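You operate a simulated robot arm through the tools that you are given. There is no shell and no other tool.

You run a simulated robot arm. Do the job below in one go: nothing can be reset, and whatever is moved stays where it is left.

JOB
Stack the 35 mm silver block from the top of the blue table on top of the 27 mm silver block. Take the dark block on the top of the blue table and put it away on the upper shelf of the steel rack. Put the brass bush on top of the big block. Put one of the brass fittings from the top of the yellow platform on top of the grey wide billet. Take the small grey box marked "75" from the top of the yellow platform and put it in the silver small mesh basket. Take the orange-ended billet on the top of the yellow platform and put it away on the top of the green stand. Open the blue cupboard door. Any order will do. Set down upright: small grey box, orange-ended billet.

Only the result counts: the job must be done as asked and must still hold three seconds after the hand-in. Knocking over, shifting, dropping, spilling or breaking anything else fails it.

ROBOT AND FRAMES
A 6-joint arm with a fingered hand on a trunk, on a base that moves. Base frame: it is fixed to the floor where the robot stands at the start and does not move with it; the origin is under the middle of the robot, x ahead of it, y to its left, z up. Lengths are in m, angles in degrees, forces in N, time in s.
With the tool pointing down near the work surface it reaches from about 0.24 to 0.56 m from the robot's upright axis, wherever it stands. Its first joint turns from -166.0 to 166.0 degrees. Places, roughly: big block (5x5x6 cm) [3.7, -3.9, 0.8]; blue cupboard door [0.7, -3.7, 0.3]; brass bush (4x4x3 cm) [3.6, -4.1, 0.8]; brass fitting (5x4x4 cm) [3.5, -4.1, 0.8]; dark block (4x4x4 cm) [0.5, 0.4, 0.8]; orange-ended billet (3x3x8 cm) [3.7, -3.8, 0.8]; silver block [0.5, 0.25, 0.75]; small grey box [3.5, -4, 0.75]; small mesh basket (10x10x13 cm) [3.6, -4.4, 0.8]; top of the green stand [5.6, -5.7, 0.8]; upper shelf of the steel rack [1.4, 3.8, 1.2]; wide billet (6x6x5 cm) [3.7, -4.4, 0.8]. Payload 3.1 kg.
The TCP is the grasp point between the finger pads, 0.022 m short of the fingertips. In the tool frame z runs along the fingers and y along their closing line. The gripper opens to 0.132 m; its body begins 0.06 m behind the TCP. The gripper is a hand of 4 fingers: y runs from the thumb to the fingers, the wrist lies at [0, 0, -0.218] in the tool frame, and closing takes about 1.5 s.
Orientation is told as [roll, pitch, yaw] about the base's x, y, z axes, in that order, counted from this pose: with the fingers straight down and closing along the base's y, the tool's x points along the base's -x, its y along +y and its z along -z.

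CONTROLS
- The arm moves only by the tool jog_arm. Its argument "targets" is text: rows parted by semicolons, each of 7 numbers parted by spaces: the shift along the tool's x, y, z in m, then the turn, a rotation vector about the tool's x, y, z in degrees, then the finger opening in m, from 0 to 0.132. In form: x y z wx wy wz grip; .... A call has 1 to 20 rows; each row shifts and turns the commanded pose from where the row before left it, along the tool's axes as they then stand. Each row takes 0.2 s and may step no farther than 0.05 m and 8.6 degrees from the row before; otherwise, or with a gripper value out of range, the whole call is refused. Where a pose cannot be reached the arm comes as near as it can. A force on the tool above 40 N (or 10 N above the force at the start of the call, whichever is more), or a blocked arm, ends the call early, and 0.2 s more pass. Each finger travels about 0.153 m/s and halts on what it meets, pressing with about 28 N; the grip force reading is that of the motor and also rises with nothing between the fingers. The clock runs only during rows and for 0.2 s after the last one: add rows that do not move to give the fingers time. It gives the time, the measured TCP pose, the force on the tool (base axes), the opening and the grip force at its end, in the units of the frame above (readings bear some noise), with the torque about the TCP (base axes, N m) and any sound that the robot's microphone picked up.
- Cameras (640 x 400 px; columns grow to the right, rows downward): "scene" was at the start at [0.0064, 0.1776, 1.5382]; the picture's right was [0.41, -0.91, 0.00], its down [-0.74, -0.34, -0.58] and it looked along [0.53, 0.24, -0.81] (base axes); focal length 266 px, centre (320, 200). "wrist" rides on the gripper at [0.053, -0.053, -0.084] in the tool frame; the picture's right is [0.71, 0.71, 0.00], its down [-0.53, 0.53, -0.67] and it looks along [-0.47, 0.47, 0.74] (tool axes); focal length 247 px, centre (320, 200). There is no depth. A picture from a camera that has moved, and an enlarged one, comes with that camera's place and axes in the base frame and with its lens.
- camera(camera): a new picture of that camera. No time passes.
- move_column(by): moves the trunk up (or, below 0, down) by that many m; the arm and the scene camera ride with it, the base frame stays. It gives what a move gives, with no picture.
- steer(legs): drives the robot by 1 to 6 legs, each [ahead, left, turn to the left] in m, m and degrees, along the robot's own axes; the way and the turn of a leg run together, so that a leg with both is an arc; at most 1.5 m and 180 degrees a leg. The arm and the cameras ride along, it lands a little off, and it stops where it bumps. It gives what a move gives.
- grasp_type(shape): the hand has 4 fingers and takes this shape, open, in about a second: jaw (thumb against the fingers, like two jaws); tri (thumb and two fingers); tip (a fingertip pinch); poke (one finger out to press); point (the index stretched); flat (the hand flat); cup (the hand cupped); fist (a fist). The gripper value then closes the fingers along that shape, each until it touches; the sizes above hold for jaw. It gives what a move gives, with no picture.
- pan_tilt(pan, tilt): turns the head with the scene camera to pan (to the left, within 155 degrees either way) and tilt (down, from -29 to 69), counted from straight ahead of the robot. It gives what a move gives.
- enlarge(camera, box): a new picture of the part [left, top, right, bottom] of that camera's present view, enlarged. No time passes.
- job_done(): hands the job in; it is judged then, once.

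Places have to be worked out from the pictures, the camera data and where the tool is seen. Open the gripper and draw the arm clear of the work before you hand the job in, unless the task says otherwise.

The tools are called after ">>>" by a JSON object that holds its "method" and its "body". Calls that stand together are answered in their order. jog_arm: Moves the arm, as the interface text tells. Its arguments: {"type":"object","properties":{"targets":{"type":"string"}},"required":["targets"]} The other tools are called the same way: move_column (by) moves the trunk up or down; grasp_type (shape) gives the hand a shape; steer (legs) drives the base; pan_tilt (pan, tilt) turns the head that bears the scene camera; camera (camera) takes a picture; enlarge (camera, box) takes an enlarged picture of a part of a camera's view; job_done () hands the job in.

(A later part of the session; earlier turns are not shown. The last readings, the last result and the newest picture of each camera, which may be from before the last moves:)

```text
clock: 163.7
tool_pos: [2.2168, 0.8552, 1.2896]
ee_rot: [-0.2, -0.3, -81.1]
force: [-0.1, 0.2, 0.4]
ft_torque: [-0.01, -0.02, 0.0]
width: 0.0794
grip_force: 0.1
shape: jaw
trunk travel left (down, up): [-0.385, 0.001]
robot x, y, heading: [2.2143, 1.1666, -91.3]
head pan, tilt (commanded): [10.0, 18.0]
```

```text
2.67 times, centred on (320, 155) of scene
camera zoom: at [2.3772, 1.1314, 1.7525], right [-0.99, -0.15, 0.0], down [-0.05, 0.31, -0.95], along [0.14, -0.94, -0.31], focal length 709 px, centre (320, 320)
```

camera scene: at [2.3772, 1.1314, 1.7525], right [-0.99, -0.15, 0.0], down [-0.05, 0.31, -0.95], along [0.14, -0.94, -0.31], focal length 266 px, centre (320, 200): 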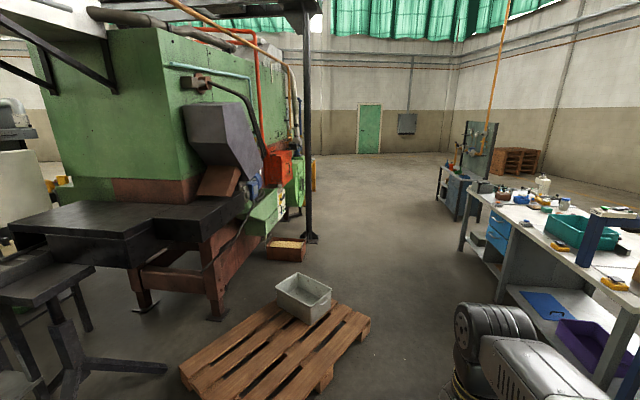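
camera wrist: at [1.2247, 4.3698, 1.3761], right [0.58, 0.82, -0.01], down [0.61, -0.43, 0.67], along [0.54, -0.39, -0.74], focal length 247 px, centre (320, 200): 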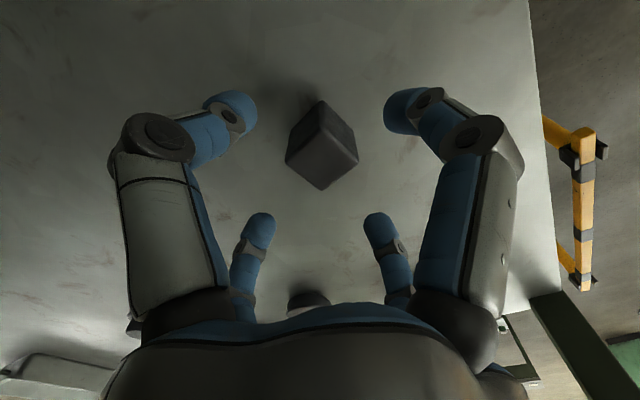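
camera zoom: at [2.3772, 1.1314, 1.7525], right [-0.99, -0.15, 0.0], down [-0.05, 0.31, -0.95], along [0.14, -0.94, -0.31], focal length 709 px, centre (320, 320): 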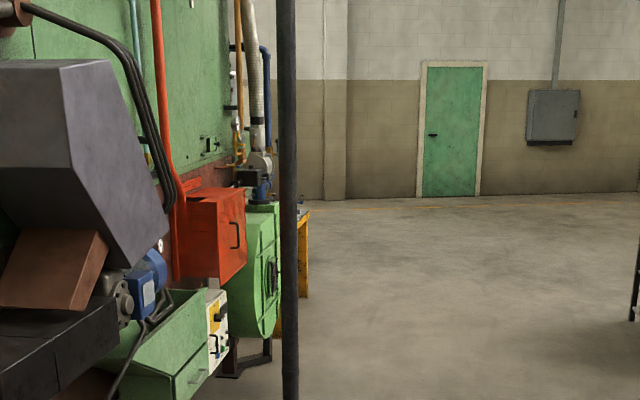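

The 27 mm block is free-standing with its label facing +x, and the blue cupboard is in the second bench to the south, facing this aisle. I drive south between the long bench (x≈0.95) and the pallet (x≥2.2).

>>> {"method": "steer", "body": {"legs": [[0.3, -0.62, 1.2], [1.5, 0, 0], [1.4, 0, 0]]}}

>>> {"method": "pan_tilt", "body": {"pan": 40, "tilt": 15}}

>>> {"method": "camera", "body": {"camera": "scene"}}

>>> {"method": "pan_tilt", "body": {"pan": -30, "tilt": 20}}

>>> {"method": "camera", "body": {"camera": "scene"}}

```text
clock: 166.1
tool_pos: [1.8655, 0.6845, 1.2877]
ee_rot: [0.2, -0.3, -80.4]
force: [0.5, -0.8, 0.0]
ft_torque: [0.03, -0.06, 0.01]
width: 0.0793
grip_force: 0.0
shape: jaw
trunk travel left (down, up): [-0.385, 0.001]
robot x, y, heading: [1.8653, 0.9994, -90.4]
head pan, tilt (commanded): [10.0, 18.0]
stopped in leg 1: the robot was blocked; the commanded pose is now the measured one
```

```text
clock: 167.1
tool_pos: [1.871, 0.6872, 1.2891]
ee_rot: [-0.1, -0.4, -80.4]
force: [-0.1, 0.4, -0.1]
ft_torque: [0.0, 0.02, -0.01]
width: 0.0793
grip_force: 0.1
shape: jaw
trunk travel left (down, up): [-0.385, 0.001]
robot x, y, heading: [1.8627, 0.9986, -90.5]
head pan, tilt (commanded): [40.0, 15.0]
```

```text
taken
camera scene: at [2.0727, 0.9852, 1.7575], right [-0.77, -0.64, 0.0], down [-0.16, 0.2, -0.97], along [0.61, -0.75, -0.26], focal length 266 px, centre (320, 200)
```

scene: 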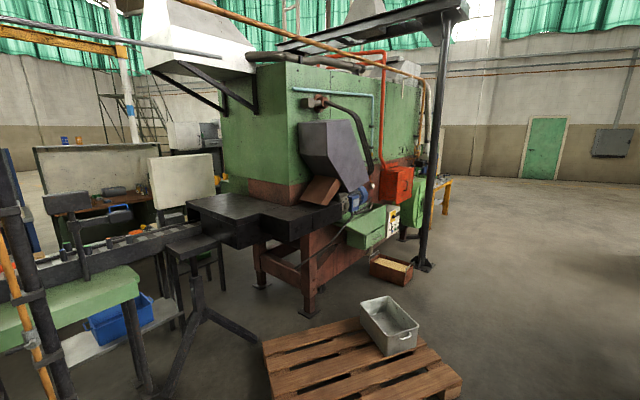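

```text
clock: 168.5
tool_pos: [1.8724, 0.6864, 1.289]
ee_rot: [-0.1, -0.5, -80.3]
force: [-0.6, -0.3, 0.1]
ft_torque: [0.0, 0.01, 0.02]
width: 0.0796
grip_force: 0.0
shape: jaw
trunk travel left (down, up): [-0.385, 0.001]
robot x, y, heading: [1.8679, 0.9966, -90.6]
head pan, tilt (commanded): [-30.0, 20.0]
```

```text
taken
camera scene: at [1.9673, 0.9767, 1.7493], right [-0.86, 0.51, 0.0], down [0.17, 0.29, -0.94], along [-0.48, -0.81, -0.34], focal length 266 px, centre (320, 200)
```

scene: 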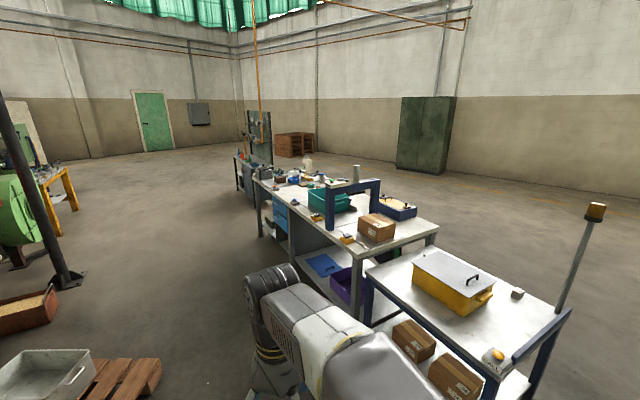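

The base was blocked in the first leg, probably by the display post on the right side. I look right to check it is still standing properly.

>>> {"method": "pan_tilt", "body": {"pan": -85, "tilt": 50}}

>>> {"method": "camera", "body": {"camera": "scene"}}

>>> {"method": "pan_tilt", "body": {"pan": 0, "tilt": 60}}

>>> {"method": "camera", "body": {"camera": "scene"}}

```text
clock: 169.7
tool_pos: [1.8731, 0.6863, 1.2898]
ee_rot: [-0.1, -0.4, -80.4]
force: [0.3, 0.0, -1.0]
ft_torque: [0.06, 0.01, -0.03]
width: 0.0794
grip_force: 0.0
shape: jaw
trunk travel left (down, up): [-0.385, 0.001]
robot x, y, heading: [1.8649, 0.9996, -90.3]
head pan, tilt (commanded): [-85.0, 50.0]
```

```text
taken
camera scene: at [1.9377, 1.0508, 1.7037], right [-0.08, 1.0, 0.0], down [0.76, 0.06, -0.64], along [-0.64, -0.05, -0.77], focal length 266 px, centre (320, 200)
```

scene: 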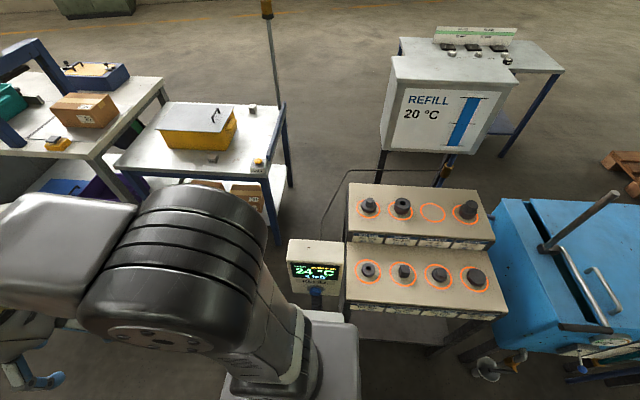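

```text
clock: 171.3
tool_pos: [1.8728, 0.6865, 1.2898]
ee_rot: [-0.1, -0.5, -80.4]
force: [-0.3, 0.0, 0.0]
ft_torque: [0.0, 0.01, 0.0]
width: 0.0798
grip_force: 0.1
shape: jaw
trunk travel left (down, up): [-0.385, 0.001]
robot x, y, heading: [1.8642, 0.9938, -90.5]
head pan, tilt (commanded): [0.0, 60.0]
```

```text
taken
camera scene: at [2.0138, 0.9903, 1.6911], right [-1.0, 0.01, 0.0], down [0.01, 0.87, -0.5], along [0.0, -0.5, -0.87], focal length 266 px, centre (320, 200)
```

scene: 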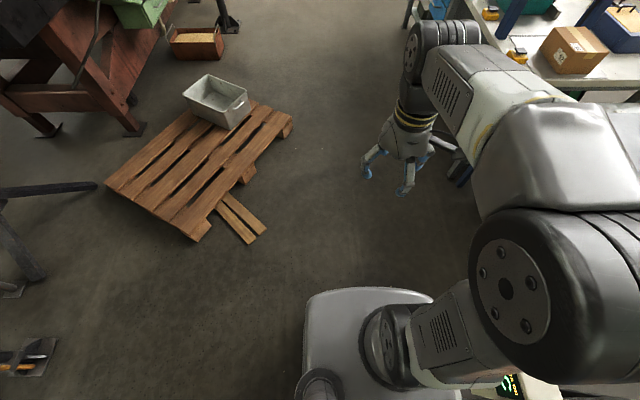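

The display post at about (1.58, 1.02) still stands upright; the base just touched it. I step left away from it, go forward past it, then shift right to the middle of the aisle.

>>> {"method": "steer", "body": {"legs": [[0, 0.08, 0], [0.7, 0, 0.5], [0, -0.34, 0], [1.3, 0, 0], [1.2, 0, 0]]}}

>>> {"method": "pan_tilt", "body": {"pan": 40, "tilt": 15}}

>>> {"method": "camera", "body": {"camera": "scene"}}

>>> {"method": "pan_tilt", "body": {"pan": -30, "tilt": 25}}

>>> {"method": "camera", "body": {"camera": "scene"}}

```text
clock: 189.3
tool_pos: [1.7041, -2.4899, 1.2886]
ee_rot: [-0.1, -0.5, -77.4]
force: [-0.3, -0.5, 0.5]
ft_torque: [-0.01, 0.03, 0.02]
width: 0.0794
grip_force: 0.0
shape: jaw
trunk travel left (down, up): [-0.385, 0.001]
robot x, y, heading: [1.6814, -2.1807, -87.5]
head pan, tilt (commanded): [0.0, 60.0]
```

```text
clock: 190.4
tool_pos: [1.7039, -2.4898, 1.2886]
ee_rot: [-0.1, -0.5, -77.4]
force: [0.3, 0.7, -0.2]
ft_torque: [-0.04, 0.0, 0.02]
width: 0.0795
grip_force: 0.0
shape: jaw
trunk travel left (down, up): [-0.385, 0.001]
robot x, y, heading: [1.6823, -2.1776, -87.4]
head pan, tilt (commanded): [40.0, 15.0]
```

```text
taken
camera scene: at [1.8894, -2.1806, 1.7573], right [-0.74, -0.68, 0.0], down [-0.18, 0.19, -0.97], along [0.65, -0.71, -0.26], focal length 266 px, centre (320, 200)
```

scene: 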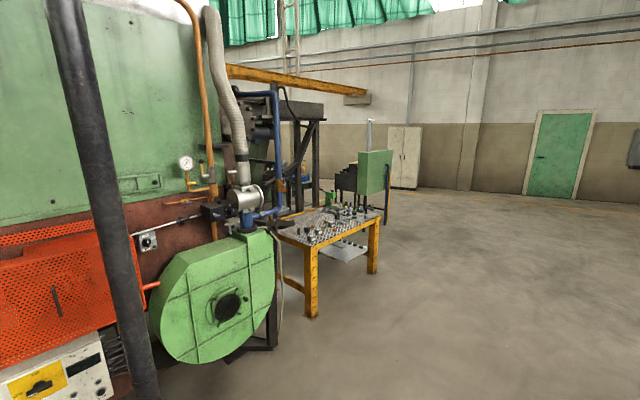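

```text
clock: 191.9
tool_pos: [1.7037, -2.49, 1.2887]
ee_rot: [-0.1, -0.5, -77.4]
force: [-0.1, 0.0, -0.8]
ft_torque: [0.0, 0.01, 0.0]
width: 0.0797
grip_force: 0.1
shape: jaw
trunk travel left (down, up): [-0.385, 0.001]
robot x, y, heading: [1.68, -2.1771, -87.3]
head pan, tilt (commanded): [-30.0, 25.0]
```

```text
taken
camera scene: at [1.7839, -2.1934, 1.7412], right [-0.89, 0.46, 0.0], down [0.19, 0.38, -0.91], along [-0.42, -0.8, -0.42], focal length 266 px, centre (320, 200)
```

scene: 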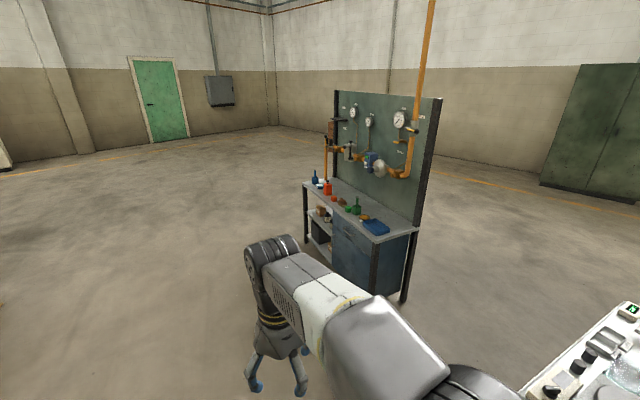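

The yellow platform with its many parts and the green stand beyond are visible, and the cupboard bench with its gauge board is on the right. I enlarge the platform.

>>> {"method": "pan_tilt", "body": {"pan": 40, "tilt": 20}}

>>> {"method": "enlarge", "body": {"camera": "scene", "box": [260, 150, 420, 250]}}

>>> {"method": "enlarge", "body": {"camera": "scene", "box": [280, 100, 440, 200]}}

```text
clock: 193.3
tool_pos: [1.7028, -2.4886, 1.29]
ee_rot: [-0.1, -0.5, -77.4]
force: [-1.0, -0.4, 0.3]
ft_torque: [0.01, -0.01, 0.0]
width: 0.0793
grip_force: 0.0
shape: jaw
trunk travel left (down, up): [-0.385, 0.001]
robot x, y, heading: [1.6829, -2.1793, -87.4]
head pan, tilt (commanded): [40.0, 20.0]
```

```text
4.00 times, centred on (340, 200) of scene
camera zoom: at [1.8892, -2.1803, 1.7492], right [-0.74, -0.68, 0.0], down [-0.23, 0.25, -0.94], along [0.63, -0.69, -0.34], focal length 1064 px, centre (240, 200)
```

zoom: 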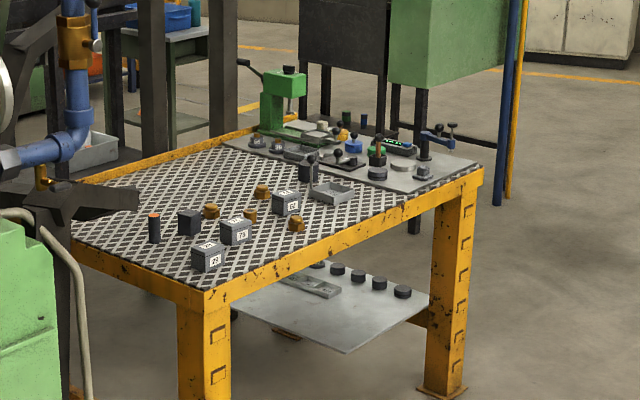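

```text
4.00 times, centred on (360, 150) of scene
camera zoom: at [1.8892, -2.1803, 1.7492], right [-0.74, -0.68, 0.0], down [-0.23, 0.25, -0.94], along [0.63, -0.69, -0.34], focal length 1064 px, centre (160, 400)
```

zoom: 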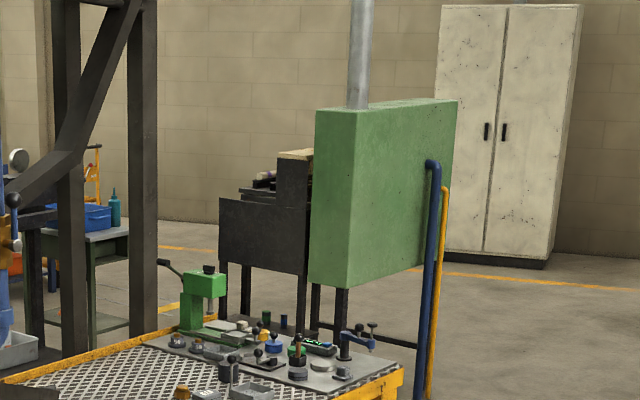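

The platform's west edge is at x≈3.38 from y≈−3.7 to −4.87, with the wanted parts near that side. I drive south past the pole and turn to face it.

>>> {"method": "steer", "body": {"legs": [[1.5, 0, 0], [0.4, 0, 0], [0, 0, 87.4], [0.9, 0, 0]]}}

>>> {"method": "pan_tilt", "body": {"pan": 0, "tilt": 35}}

>>> {"method": "camera", "body": {"camera": "scene"}}

```text
clock: 210.9
tool_pos: [2.9979, -4.0229, 1.2889]
ee_rot: [-0.2, -0.5, 12.0]
force: [-0.4, 0.6, 0.2]
ft_torque: [-0.01, -0.04, 0.0]
width: 0.0794
grip_force: 0.1
shape: jaw
trunk travel left (down, up): [-0.385, 0.001]
robot x, y, heading: [2.6876, -4.0434, 1.8]
head pan, tilt (commanded): [40.0, 20.0]
```

```text
clock: 212.0
tool_pos: [2.9988, -4.0226, 1.2884]
ee_rot: [0.0, -0.6, 12.0]
force: [-0.4, -0.4, -0.1]
ft_torque: [0.0, -0.03, 0.04]
width: 0.0794
grip_force: 0.0
shape: jaw
trunk travel left (down, up): [-0.385, 0.001]
robot x, y, heading: [2.6885, -4.0438, 1.8]
head pan, tilt (commanded): [0.0, 35.0]
```

```text
taken
camera scene: at [2.7107, -3.8935, 1.7254], right [0.03, -1.0, 0.0], down [-0.57, -0.02, -0.82], along [0.82, 0.03, -0.57], focal length 266 px, centre (320, 200)
```

scene: 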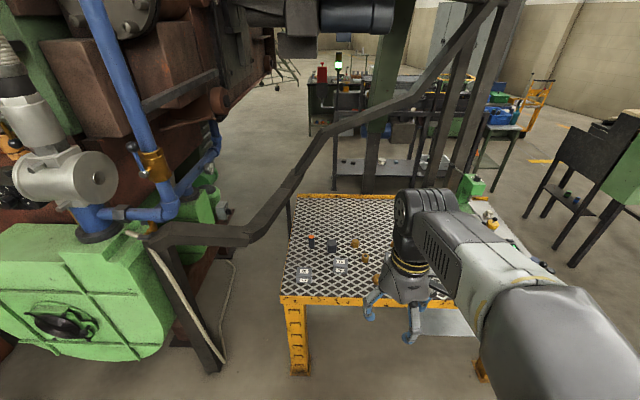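

I swing the arm aside to the right, squaring the hand, and lower the trunk to working height so the platform's parts can be seen clearly.

>>> {"method": "jog_arm", "body": {"targets": "0 0 0 0 0 6 0.132; 0 0 0 0 0 6 0.132; 0 -0.045 0 0 0 0 0.132; 0 -0.045 0 0 0 0 0.132; 0 -0.045 0 0 0 0 0.132; 0 -0.045 0 0 0 0 0.132; 0 -0.045 0 0 0 0 0.132; 0 -0.045 0 0 0 0 0.132; 0 -0.045 0 0 0 0 0.132; 0 0 0 0 0 0 0.132"}}

>>> {"method": "camera", "body": {"camera": "scene"}}

>>> {"method": "enlarge", "body": {"camera": "scene", "box": [270, 190, 430, 290]}}

>>> {"method": "enlarge", "body": {"camera": "scene", "box": [380, 160, 540, 260]}}

```text
clock: 214.2
tool_pos: [2.9966, -4.3372, 1.2918]
ee_rot: [0.1, -0.6, 0.1]
force: [-0.4, -0.1, 0.2]
ft_torque: [0.0, 0.01, 0.01]
width: 0.132
grip_force: 0.0
shape: jaw
trunk travel left (down, up): [-0.385, 0.001]
robot x, y, heading: [2.6864, -4.0391, 2.0]
head pan, tilt (commanded): [0.0, 35.0]
```

```text
taken
camera scene: at [2.7103, -3.8924, 1.7253], right [0.03, -1.0, 0.0], down [-0.57, -0.02, -0.82], along [0.82, 0.03, -0.57], focal length 266 px, centre (320, 200)
```

scene: 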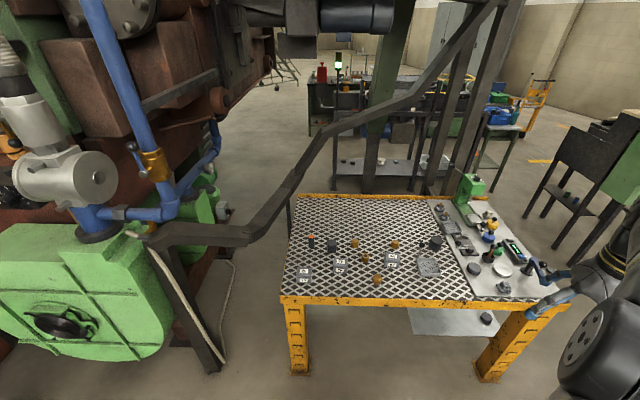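

```text
4.00 times, centred on (350, 240) of scene
camera zoom: at [2.7103, -3.8924, 1.7253], right [0.03, -1.0, 0.0], down [-0.57, -0.02, -0.82], along [0.82, 0.03, -0.57], focal length 1064 px, centre (200, 40)
```

zoom: 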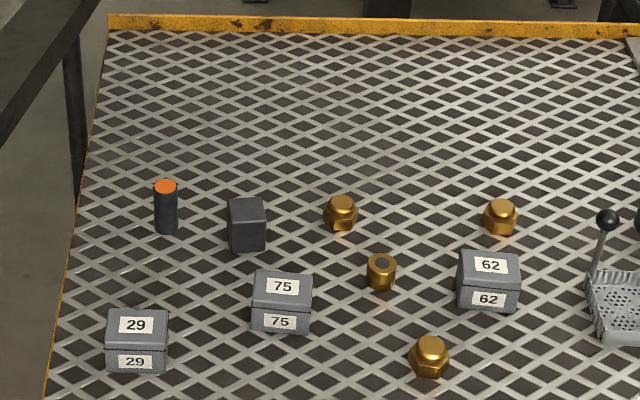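

```text
4.00 times, centred on (460, 210) of scene
camera zoom: at [2.7103, -3.8924, 1.7253], right [0.03, -1.0, 0.0], down [-0.57, -0.02, -0.82], along [0.82, 0.03, -0.57], focal length 1064 px, centre (-240, 160)
```

zoom: 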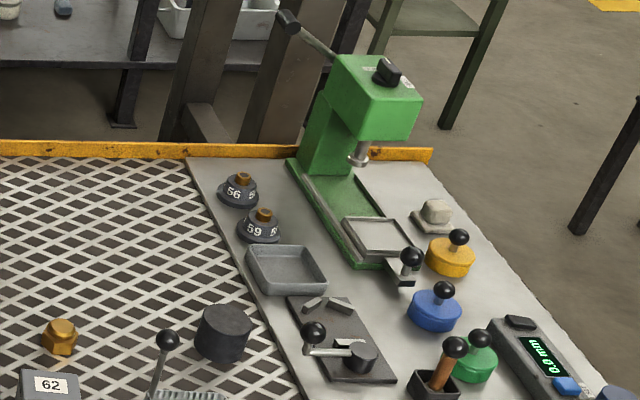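

The parts are identified: orange-ended billet (≈3.68, −3.81), big block (≈3.67, −3.92), bush (≈3.61, −4.08), box "75" (≈3.56, −3.96), fittings, mesh basket (≈3.55, −4.33), wide billet (≈3.70, −4.43). Before driving close I check how far and how high my own base extends, using views from two trunk heights.

>>> {"method": "pan_tilt", "body": {"pan": 0, "tilt": 69}}

>>> {"method": "camera", "body": {"camera": "scene"}}

>>> {"method": "move_column", "body": {"by": -0.16}}

>>> {"method": "camera", "body": {"camera": "scene"}}

```text
clock: 215.2
tool_pos: [2.9969, -4.3366, 1.2919]
ee_rot: [0.0, -0.6, 0.0]
force: [0.2, -0.2, 0.4]
ft_torque: [0.02, -0.02, -0.02]
width: 0.132
grip_force: 0.1
shape: jaw
trunk travel left (down, up): [-0.385, 0.001]
robot x, y, heading: [2.688, -4.0413, 1.8]
head pan, tilt (commanded): [0.0, 68.8]
```

```text
taken
camera scene: at [2.6786, -3.8947, 1.6818], right [0.03, -1.0, 0.0], down [-0.93, -0.03, -0.36], along [0.36, 0.01, -0.93], focal length 266 px, centre (320, 200)
```

scene: 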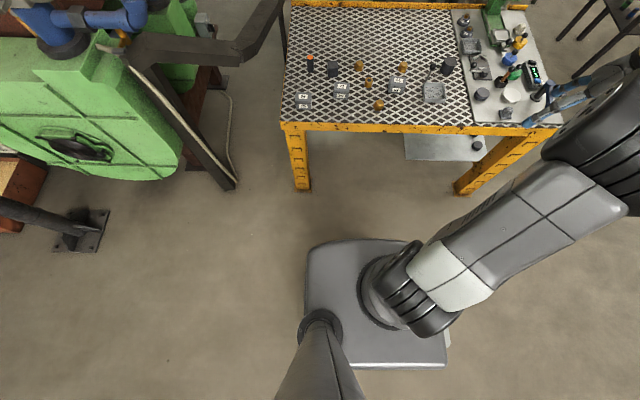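

```text
clock: 217.0
tool_pos: [2.9978, -4.3378, 1.1319]
ee_rot: [0.0, -0.5, 0.0]
force: [0.7, 0.4, 0.0]
ft_torque: [-0.03, -0.01, 0.0]
width: 0.1319
grip_force: 0.0
shape: jaw
trunk travel left (down, up): [-0.225, 0.161]
robot x, y, heading: [2.6887, -4.0454, 1.8]
head pan, tilt (commanded): [0.0, 68.8]
```

```text
taken
camera scene: at [2.6784, -3.8948, 1.5217], right [0.03, -1.0, 0.0], down [-0.93, -0.03, -0.36], along [0.36, 0.01, -0.93], focal length 266 px, centre (320, 200)
```

scene: 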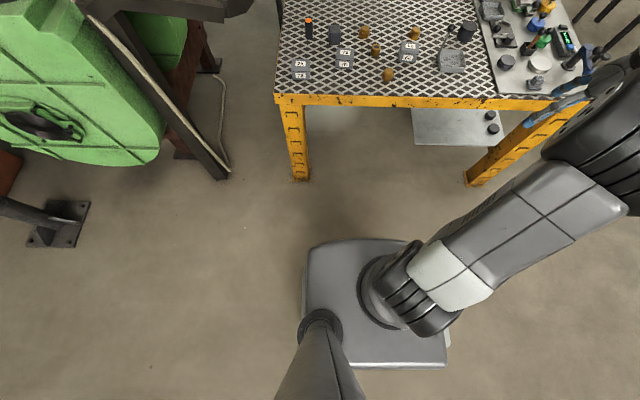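

The carriage front is only about 0.135 m ahead of the axis and my floor base should fit between the platform legs. I approach in two steps, squaring the heading, keeping y≈−4.07 clear of the left leg.

>>> {"method": "steer", "body": {"legs": [[0.33, -0.035, -1.9]]}}

>>> {"method": "pan_tilt", "body": {"pan": 0, "tilt": 60}}

>>> {"method": "camera", "body": {"camera": "scene"}}

```text
clock: 219.2
tool_pos: [3.3214, -4.3786, 1.1317]
ee_rot: [0.0, -0.5, -2.0]
force: [0.7, 0.2, 0.6]
ft_torque: [0.03, 0.0, -0.01]
width: 0.132
grip_force: 0.0
shape: jaw
trunk travel left (down, up): [-0.225, 0.161]
robot x, y, heading: [3.0211, -4.0726, -0.0]
head pan, tilt (commanded): [0.0, 68.8]
```

```text
clock: 219.9
tool_pos: [3.321, -4.3777, 1.1328]
ee_rot: [0.0, -0.6, -2.0]
force: [0.1, -0.7, -0.1]
ft_torque: [0.03, 0.03, -0.02]
width: 0.1319
grip_force: 0.1
shape: jaw
trunk travel left (down, up): [-0.225, 0.161]
robot x, y, heading: [3.0216, -4.0709, -0.3]
head pan, tilt (commanded): [0.0, 60.0]
```

```text
taken
camera scene: at [3.0288, -3.9241, 1.5312], right [0.0, -1.0, 0.0], down [-0.87, 0.0, -0.5], along [0.5, 0.0, -0.87], focal length 266 px, centre (320, 200)
```

scene: 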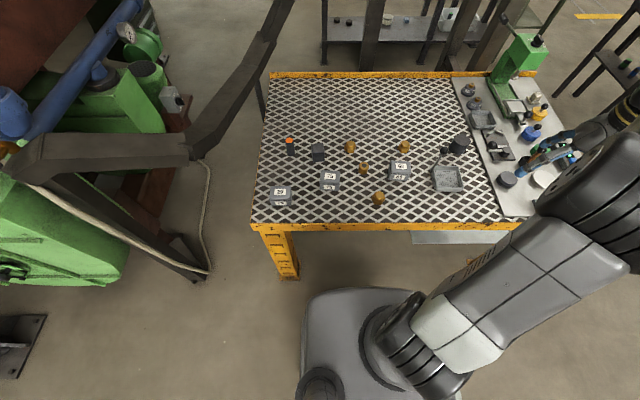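

The torso front has 0.23 m to the platform edge. I move ahead another 0.165 m.

>>> {"method": "steer", "body": {"legs": [[0.165, 0, 0]]}}

>>> {"method": "camera", "body": {"camera": "scene"}}

>>> {"method": "enlarge", "body": {"camera": "scene", "box": [250, 160, 410, 260]}}

>>> {"method": "enlarge", "body": {"camera": "scene", "box": [380, 140, 540, 240]}}

```text
clock: 221.4
tool_pos: [3.4893, -4.3771, 1.1318]
ee_rot: [0.1, -0.4, -2.0]
force: [-0.9, 0.0, 0.7]
ft_torque: [0.0, 0.04, -0.02]
width: 0.1321
grip_force: 0.1
shape: jaw
trunk travel left (down, up): [-0.225, 0.161]
robot x, y, heading: [3.1904, -4.0742, -0.0]
head pan, tilt (commanded): [0.0, 60.0]
```

```text
taken
camera scene: at [3.1978, -3.9244, 1.5313], right [0.0, -1.0, 0.0], down [-0.87, 0.0, -0.5], along [0.5, 0.0, -0.87], focal length 266 px, centre (320, 200)
```

scene: 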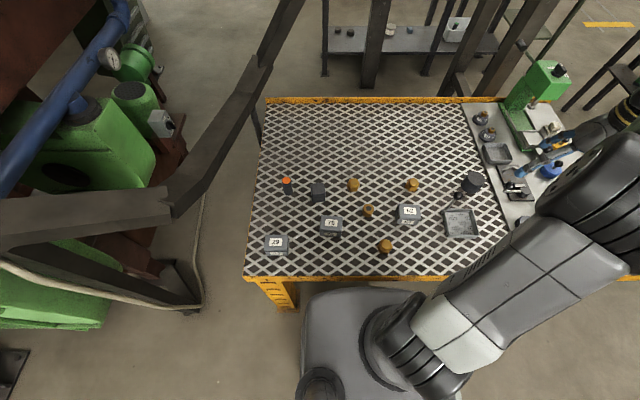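

```text
4.00 times, centred on (330, 210) of scene
camera zoom: at [3.1978, -3.9244, 1.5313], right [0.0, -1.0, 0.0], down [-0.87, 0.0, -0.5], along [0.5, 0.0, -0.87], focal length 1064 px, centre (280, 160)
```

zoom: 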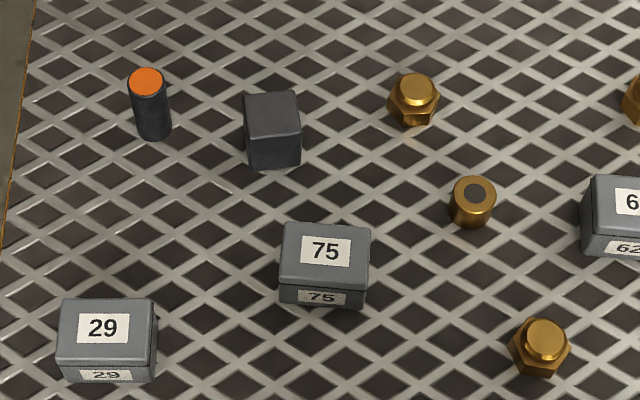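

```text
4.00 times, centred on (460, 190) of scene
camera zoom: at [3.1978, -3.9244, 1.5313], right [0.0, -1.0, 0.0], down [-0.87, 0.0, -0.5], along [0.5, 0.0, -0.87], focal length 1064 px, centre (-240, 240)
```

zoom: 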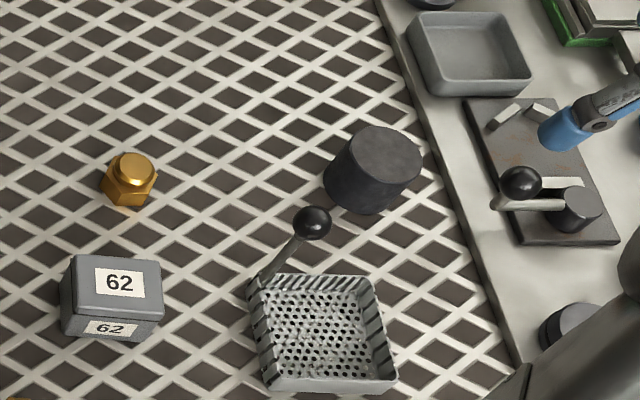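

The robot fits at (3.19, −4.07). Starting with the brass bush at about (3.60, −4.08), I move the hand above it at z≈0.90 with fingers turned to point between the neighbours.

>>> {"method": "jog_arm", "body": {"targets": "-0.0124 0.0377 0.0288 0 0 0 0.09; -0.0124 0.0377 0.0288 0 0 0 0.09; -0.0124 0.0377 0.0288 0 0 0 0.09; -0.0124 0.0377 0.0288 0 0 0 0.09; -0.0124 0.0377 0.0288 0 0 0 0.09; -0.0124 0.0377 0.0288 0 0 0 0.09; -0.0124 0.0377 0.0288 0 0 0 0.09; -0.0124 0.0377 0.0288 0 0 0 0.09; 0 0 0 0 0 6.67 0.085; 0 0 0 0 0 6.67 0.085; 0 0 0 0 0 6.67 0.085; 0 0 0 0 0 0 0.085"}}

>>> {"method": "camera", "body": {"camera": "wrist"}}

>>> {"method": "camera", "body": {"camera": "scene"}}

```text
clock: 224.0
tool_pos: [3.6011, -4.0798, 0.9007]
ee_rot: [0.1, -0.3, -22.0]
force: [0.5, 0.4, 0.1]
ft_torque: [-0.01, 0.01, 0.02]
width: 0.0856
grip_force: 0.1
shape: jaw
trunk travel left (down, up): [-0.225, 0.161]
robot x, y, heading: [3.1895, -4.0745, 0.1]
head pan, tilt (commanded): [0.0, 60.0]
```

```text
taken
camera wrist: at [3.5298, -4.1097, 0.9845], right [-0.39, 0.92, 0.0], down [0.68, 0.29, 0.67], along [0.62, 0.26, -0.74], focal length 247 px, centre (320, 200)
```

wrist: 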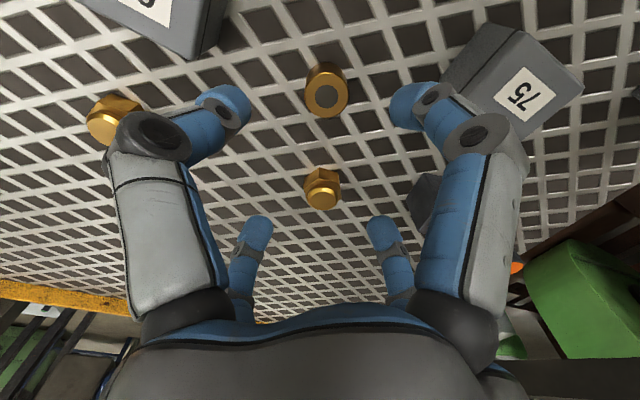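

```text
taken
camera scene: at [3.1962, -3.9243, 1.5313], right [0.0, -1.0, 0.0], down [-0.87, 0.0, -0.5], along [0.5, 0.0, -0.87], focal length 266 px, centre (320, 200)
```

scene: 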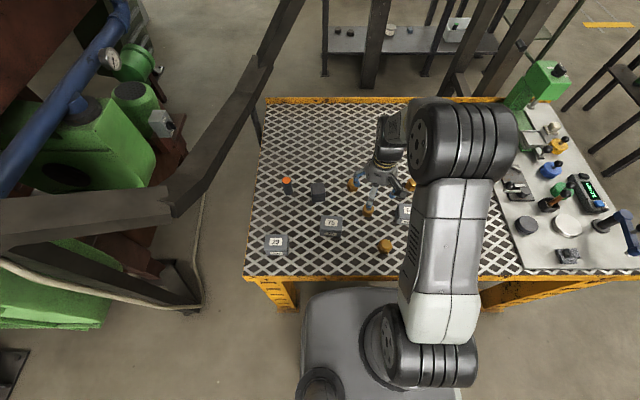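

>>> {"method": "enlarge", "body": {"camera": "wrist", "box": [240, 40, 400, 140]}}

>>> {"method": "enlarge", "body": {"camera": "scene", "box": [330, 170, 430, 232]}}

```text
4.00 times, centred on (320, 90) of wrist
camera zoom: at [3.5298, -4.1097, 0.9845], right [-0.39, 0.92, 0.0], down [0.68, 0.29, 0.67], along [0.62, 0.26, -0.74], focal length 988 px, centre (320, 640)
```

zoom: 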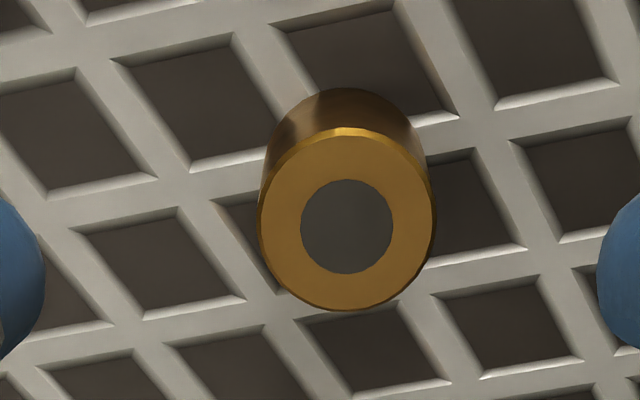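

```text
6.40 times, centred on (380, 201) of scene
camera zoom: at [3.1962, -3.9243, 1.5313], right [0.0, -1.0, 0.0], down [-0.87, 0.0, -0.5], along [0.5, 0.0, -0.87], focal length 1702 px, centre (-64, 194)
```

zoom: 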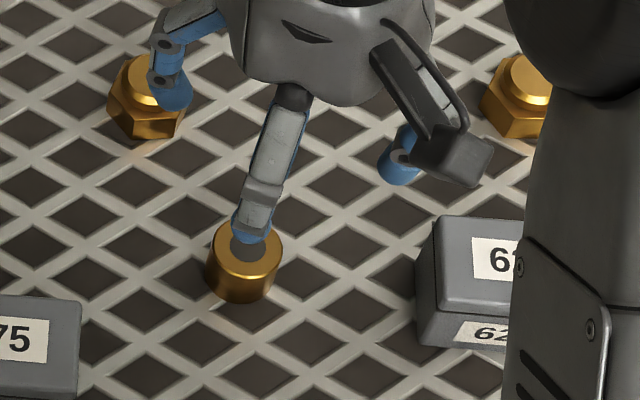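

The bush's top is at about (3.592, −4.078, 0.79). I correct by (−8, +2) mm and descend to z≈0.83, then look again.

>>> {"method": "jog_arm", "body": {"targets": "0.0082 -0.0011 0.02 0 0 0 0.08; 0 0 0.025 0 0 0 0.08; 0 0 0.025 0 0 0 0.08; 0 0 0 0 0 0 0.08"}}

>>> {"method": "camera", "body": {"camera": "wrist"}}

>>> {"method": "enlarge", "body": {"camera": "wrist", "box": [240, 80, 400, 180]}}

```text
clock: 225.0
tool_pos: [3.5915, -4.0769, 0.8329]
ee_rot: [0.2, -0.5, -22.0]
force: [-0.6, 0.5, -0.2]
ft_torque: [0.04, 0.01, 0.02]
width: 0.0808
grip_force: 0.0
shape: jaw
trunk travel left (down, up): [-0.225, 0.161]
robot x, y, heading: [3.1889, -4.0665, -0.2]
head pan, tilt (commanded): [0.0, 60.0]
```

```text
taken
camera wrist: at [3.5224, -4.1076, 0.9152], right [-0.39, 0.92, 0.0], down [0.68, 0.29, 0.67], along [0.62, 0.26, -0.74], focal length 247 px, centre (320, 200)
```

wrist: 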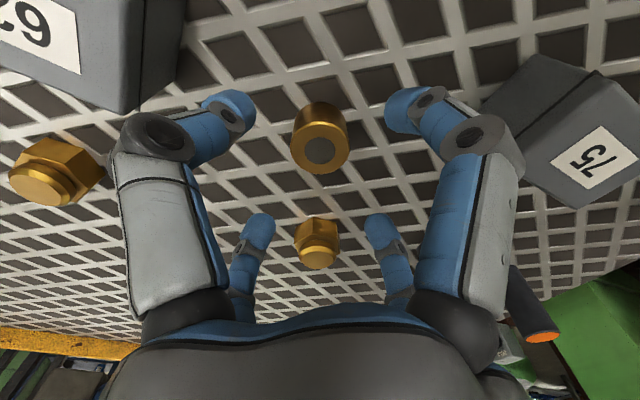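

```text
4.00 times, centred on (320, 130) of wrist
camera zoom: at [3.5224, -4.1076, 0.9152], right [-0.39, 0.92, 0.0], down [0.68, 0.29, 0.67], along [0.62, 0.26, -0.74], focal length 988 px, centre (320, 480)
```

zoom: 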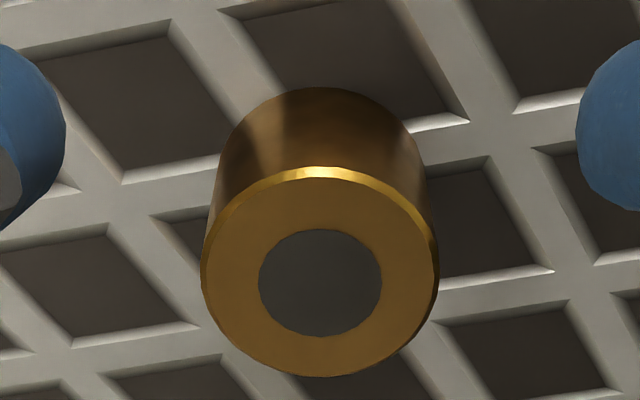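

Aligned within 1–2 mm; the bush top is at z≈0.789. I descend to z≈0.787 and close the fingers.

>>> {"method": "jog_arm", "body": {"targets": "0 0 0.025 0 0 0 0.08; 0 0 0.02 0 0 0 0.08; 0 0 0 0 0 0 0.06; 0 0 0 0 0 0 0.03; 0 0 0 0 0 0 0; 0 0 0 0 0 0 0; 0 0 0 0 0 0 0; 0 0 0 0 0 0 0; 0 0 0 0 0 0 0"}}

>>> {"method": "camera", "body": {"camera": "wrist"}}

```text
clock: 227.0
tool_pos: [3.5926, -4.0778, 0.7872]
ee_rot: [0.0, -0.4, -22.0]
force: [-0.2, 0.2, -0.1]
ft_torque: [0.0, -0.03, -0.02]
width: 0.0295
grip_force: 28.1
shape: jaw
trunk travel left (down, up): [-0.225, 0.161]
robot x, y, heading: [3.1839, -4.0686, -0.2]
head pan, tilt (commanded): [0.0, 60.0]
```

```text
taken
camera wrist: at [3.5221, -4.1069, 0.8702], right [-0.39, 0.92, 0.0], down [0.68, 0.29, 0.67], along [0.62, 0.26, -0.74], focal length 247 px, centre (320, 200)
```

wrist: 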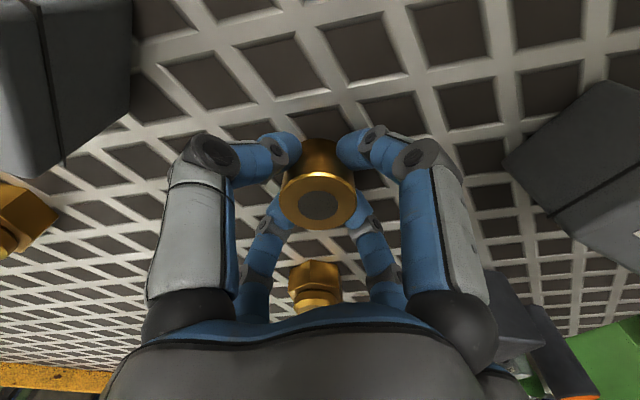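

The bush is held. I lift it, carry it above the big block at about (3.652, −3.918), and turn the hand so no finger points at the tall billet next to the block.

>>> {"method": "jog_arm", "body": {"targets": "0 0 -0.01 0 0 0 0; 0 0 -0.02 0 0 0 0; 0 0 -0.035 0 0 0 0; 0 0 -0.04 0 0 0 0; 0 0 -0.04 0 0 0 0; 0.0012 0.0427 0 0 0 0 0; 0.0012 0.0427 0 0 0 0 0; 0.0012 0.0427 0 0 0 0 0; 0.0012 0.0427 0 0 0 0 0; 0 0 0 0 0 -7.86 0; 0 0 0 0 0 -7.86 0; 0 0 0 0 0 -7.86 0; 0 0 0 0 0 -7.86 0; 0 0 0 0 0 -7.86 0; 0 0 0 0 0 -7.86 0; 0 0 0 0 0 -7.86 0; 0 0 0 0 0 0 0"}}

>>> {"method": "camera", "body": {"camera": "wrist"}}

>>> {"method": "camera", "body": {"camera": "scene"}}

```text
clock: 230.6
tool_pos: [3.6511, -3.9186, 0.9322]
ee_rot: [-0.4, -0.4, 33.1]
force: [0.8, 0.6, -1.7]
ft_torque: [0.0, -0.01, 0.02]
width: 0.0293
grip_force: 28.4
shape: jaw
trunk travel left (down, up): [-0.225, 0.161]
robot x, y, heading: [3.1865, -4.0733, 0.2]
head pan, tilt (commanded): [0.0, 60.0]
```

```text
taken
camera wrist: at [3.6343, -3.9915, 1.017], right [-0.98, 0.21, -0.01], down [0.15, 0.73, 0.67], along [0.14, 0.65, -0.74], focal length 247 px, centre (320, 200)
```

wrist: 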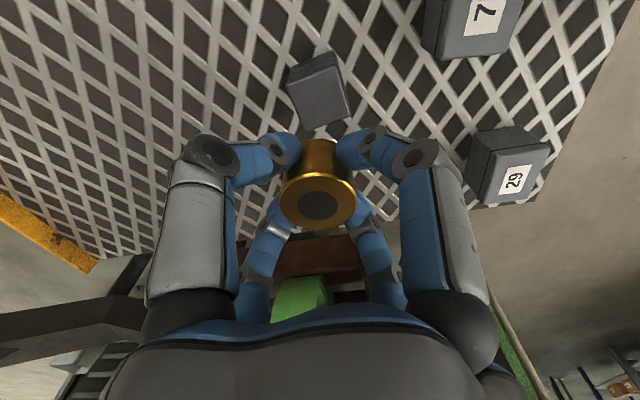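

```text
taken
camera scene: at [3.1963, -3.9243, 1.5313], right [0.0, -1.0, 0.0], down [-0.87, 0.0, -0.5], along [0.5, 0.0, -0.87], focal length 266 px, centre (320, 200)
```

scene: 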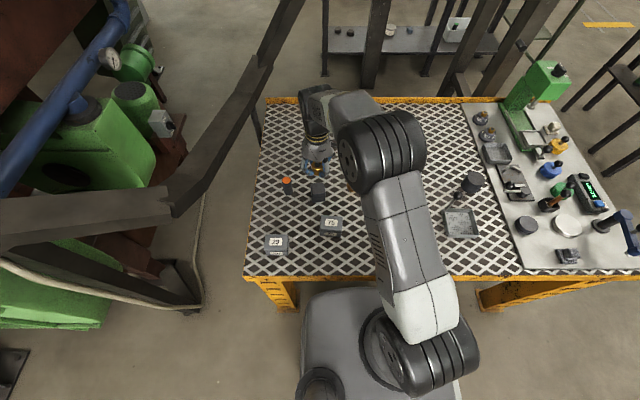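

>>> {"method": "enlarge", "body": {"camera": "wrist", "box": [240, 30, 400, 130]}}

>>> {"method": "enlarge", "body": {"camera": "scene", "box": [260, 150, 360, 212]}}

```text
4.00 times, centred on (320, 80) of wrist
camera zoom: at [3.6343, -3.9915, 1.017], right [-0.98, 0.21, -0.01], down [0.15, 0.73, 0.67], along [0.14, 0.65, -0.74], focal length 988 px, centre (320, 680)
```

zoom: 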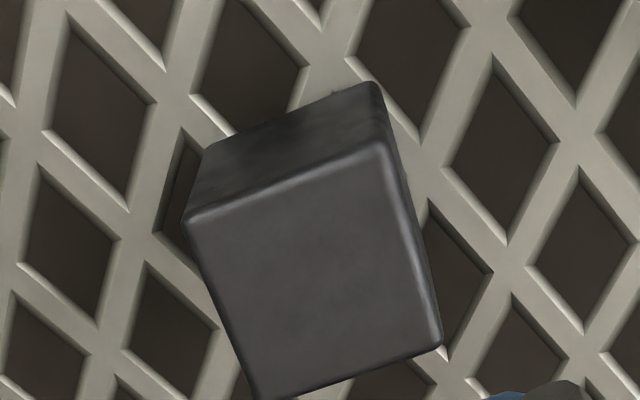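

```text
6.40 times, centred on (310, 181) of scene
camera zoom: at [3.1963, -3.9243, 1.5313], right [0.0, -1.0, 0.0], down [-0.87, 0.0, -0.5], along [0.5, 0.0, -0.87], focal length 1702 px, centre (384, 322)
```

zoom: 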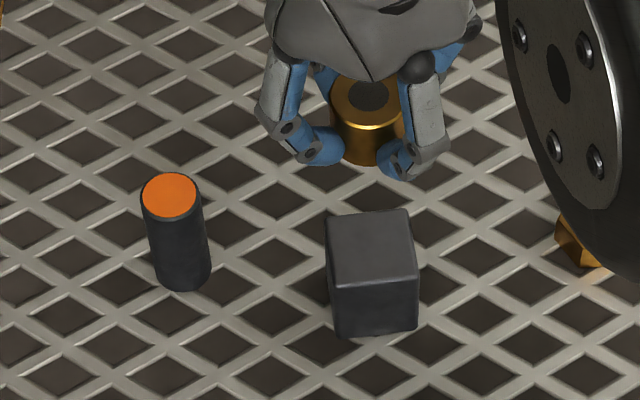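

The hand is centred over the block (top z≈0.812) within 2 mm. I lower to z≈0.848, just above expected contact at about 0.838.

>>> {"method": "jog_arm", "body": {"targets": "0 0 0.03 0 0 0 0; 0 0 0.03 0 0 0 0; 0 0 0.022 0 0 0 0; 0 0 0 0 0 0 0"}}

>>> {"method": "enlarge", "body": {"camera": "scene", "box": [260, 150, 360, 212]}}

>>> {"method": "camera", "body": {"camera": "wrist"}}

```text
clock: 231.6
tool_pos: [3.6508, -3.9176, 0.8506]
ee_rot: [-0.3, -0.3, 33.0]
force: [-1.4, -0.6, -1.9]
ft_torque: [-0.01, 0.02, 0.03]
width: 0.0293
grip_force: 28.2
shape: jaw
trunk travel left (down, up): [-0.225, 0.161]
robot x, y, heading: [3.1873, -4.0736, -0.0]
head pan, tilt (commanded): [0.0, 60.0]
```

```text
6.40 times, centred on (310, 181) of scene
camera zoom: at [3.1961, -3.9243, 1.5313], right [0.0, -1.0, 0.0], down [-0.87, 0.0, -0.5], along [0.5, 0.0, -0.87], focal length 1702 px, centre (384, 322)
```

zoom: 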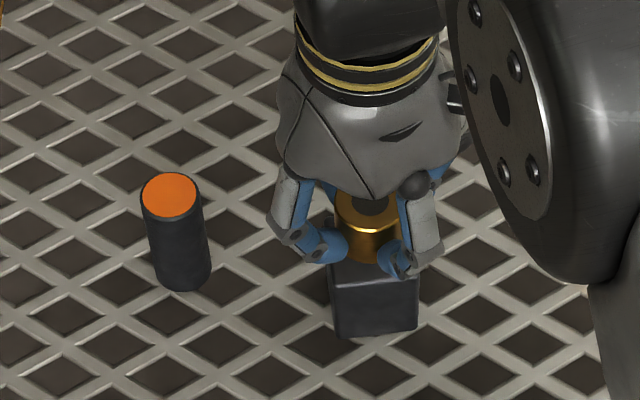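

```text
taken
camera wrist: at [3.6341, -3.9916, 0.9355], right [-0.98, 0.21, -0.01], down [0.15, 0.73, 0.67], along [0.14, 0.65, -0.74], focal length 247 px, centre (320, 200)
```

wrist: 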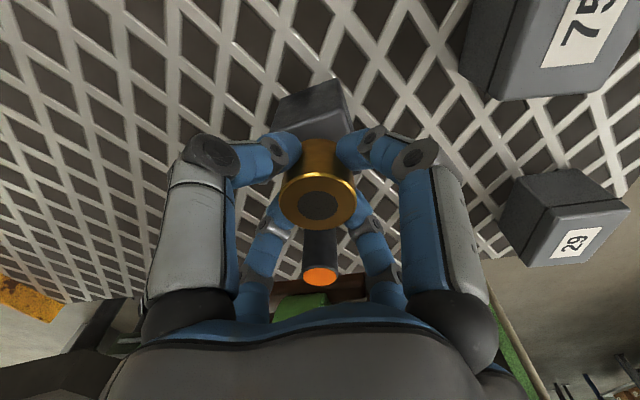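

>>> {"method": "jog_arm", "body": {"targets": "0 0 0.004 0 0 0 0; 0 0 0.003 0 0 0 0; 0 0 0 0 0 0 0"}}

```text
clock: 232.4
tool_pos: [3.6513, -3.9178, 0.8446]
ee_rot: [-0.3, -0.3, 33.0]
force: [0.7, -0.2, -1.0]
ft_torque: [-0.01, -0.03, -0.06]
width: 0.0292
grip_force: 28.3
shape: jaw
trunk travel left (down, up): [-0.225, 0.161]
robot x, y, heading: [3.1873, -4.0697, -0.3]
head pan, tilt (commanded): [0.0, 60.0]
```

No contact yet at z≈0.8445. I lower further in 2 mm steps.

>>> {"method": "jog_arm", "body": {"targets": "0 0 0.002 0 0 0 0; 0 0 0.002 0 0 0 0; 0 0 0 0 0 0 0"}}

```text
clock: 233.2
tool_pos: [3.6525, -3.9172, 0.8399]
ee_rot: [-0.3, -0.5, 33.1]
force: [0.5, -1.0, 3.8]
ft_torque: [-0.01, -0.02, -0.03]
width: 0.0293
grip_force: 28.0
shape: jaw
trunk travel left (down, up): [-0.225, 0.161]
robot x, y, heading: [3.1875, -4.0743, -0.2]
head pan, tilt (commanded): [0.0, 60.0]
```

Contact felt (z force turned positive). I open the fingers gently.

>>> {"method": "jog_arm", "body": {"targets": "0 0 0.0005 0 0 0 0.0; 0 0 0 0 0 0 0.035; 0 0 0 0 0 0 0.045; 0 0 0 0 0 0 0.055; 0 0 0 0 0 0 0.06; 0 0 0 0 0 0 0.06"}}

>>> {"method": "camera", "body": {"camera": "wrist"}}

>>> {"method": "enlarge", "body": {"camera": "scene", "box": [260, 150, 360, 212]}}

```text
clock: 234.6
tool_pos: [3.6514, -3.9177, 0.8398]
ee_rot: [-0.3, -0.5, 33.0]
force: [-0.4, 0.5, -0.1]
ft_torque: [0.02, 0.0, -0.02]
width: 0.0598
grip_force: 0.2
shape: jaw
trunk travel left (down, up): [-0.225, 0.161]
robot x, y, heading: [3.1884, -4.0705, -0.1]
head pan, tilt (commanded): [0.0, 60.0]
```

```text
taken
camera wrist: at [3.6346, -3.991, 0.9232], right [-0.98, 0.21, -0.01], down [0.15, 0.73, 0.67], along [0.14, 0.65, -0.74], focal length 247 px, centre (320, 200)
```

wrist: 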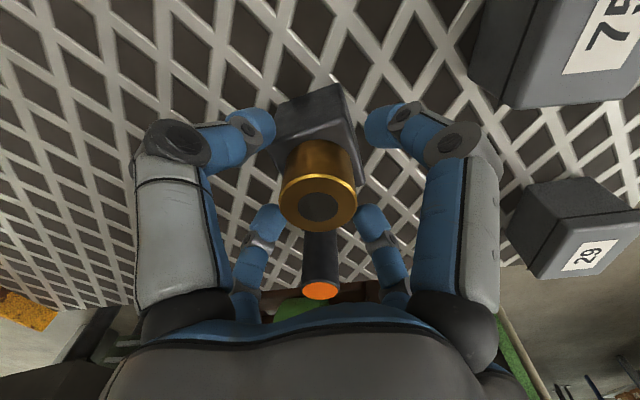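

```text
6.40 times, centred on (310, 181) of scene
camera zoom: at [3.1961, -3.9243, 1.5313], right [0.0, -1.0, 0.0], down [-0.87, 0.0, -0.5], along [0.5, 0.0, -0.87], focal length 1702 px, centre (384, 322)
```

zoom: 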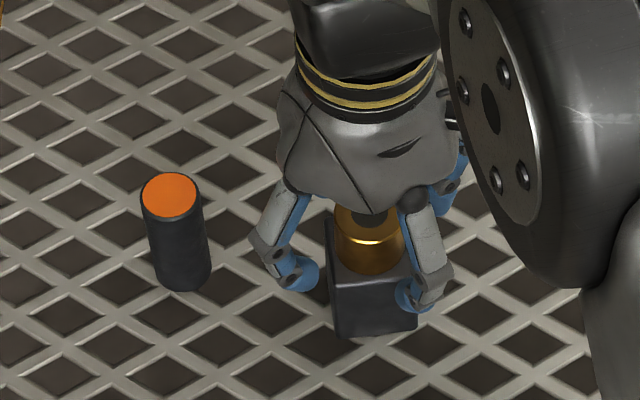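

The bush sits on the big block. I rise straight up and check it.

>>> {"method": "jog_arm", "body": {"targets": "0 0 -0.01 0 0 0 0.06; 0 0 -0.02 0 0 0 0.06; 0 0 -0.03 0 0 0 0.07; 0 0 -0.04 0 0 0 0.085; 0 0 0 0 0 0 0.085"}}

>>> {"method": "enlarge", "body": {"camera": "scene", "box": [260, 150, 360, 212]}}

>>> {"method": "camera", "body": {"camera": "wrist"}}

```text
clock: 235.8
tool_pos: [3.6527, -3.9172, 0.94]
ee_rot: [-0.4, -0.4, 33.1]
force: [1.1, -0.1, -0.6]
ft_torque: [-0.01, -0.01, -0.01]
width: 0.0846
grip_force: 0.1
shape: jaw
trunk travel left (down, up): [-0.225, 0.161]
robot x, y, heading: [3.1933, -4.0742, -0.2]
head pan, tilt (commanded): [0.0, 60.0]
```

```text
6.40 times, centred on (310, 181) of scene
camera zoom: at [3.1965, -3.9242, 1.5312], right [0.0, -1.0, 0.0], down [-0.87, 0.0, -0.5], along [0.5, 0.0, -0.87], focal length 1702 px, centre (384, 322)
```

zoom: 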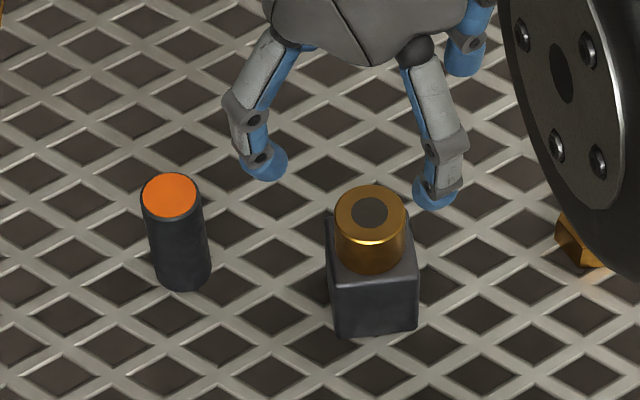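

```text
taken
camera wrist: at [3.6362, -3.9909, 1.0242], right [-0.98, 0.21, -0.01], down [0.15, 0.73, 0.67], along [0.14, 0.65, -0.74], focal length 247 px, centre (320, 200)
```

wrist: 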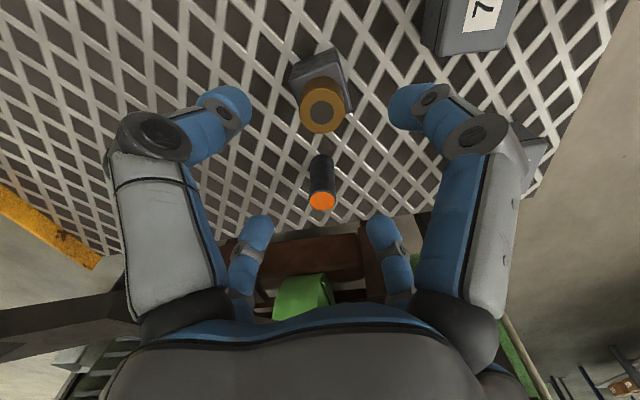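

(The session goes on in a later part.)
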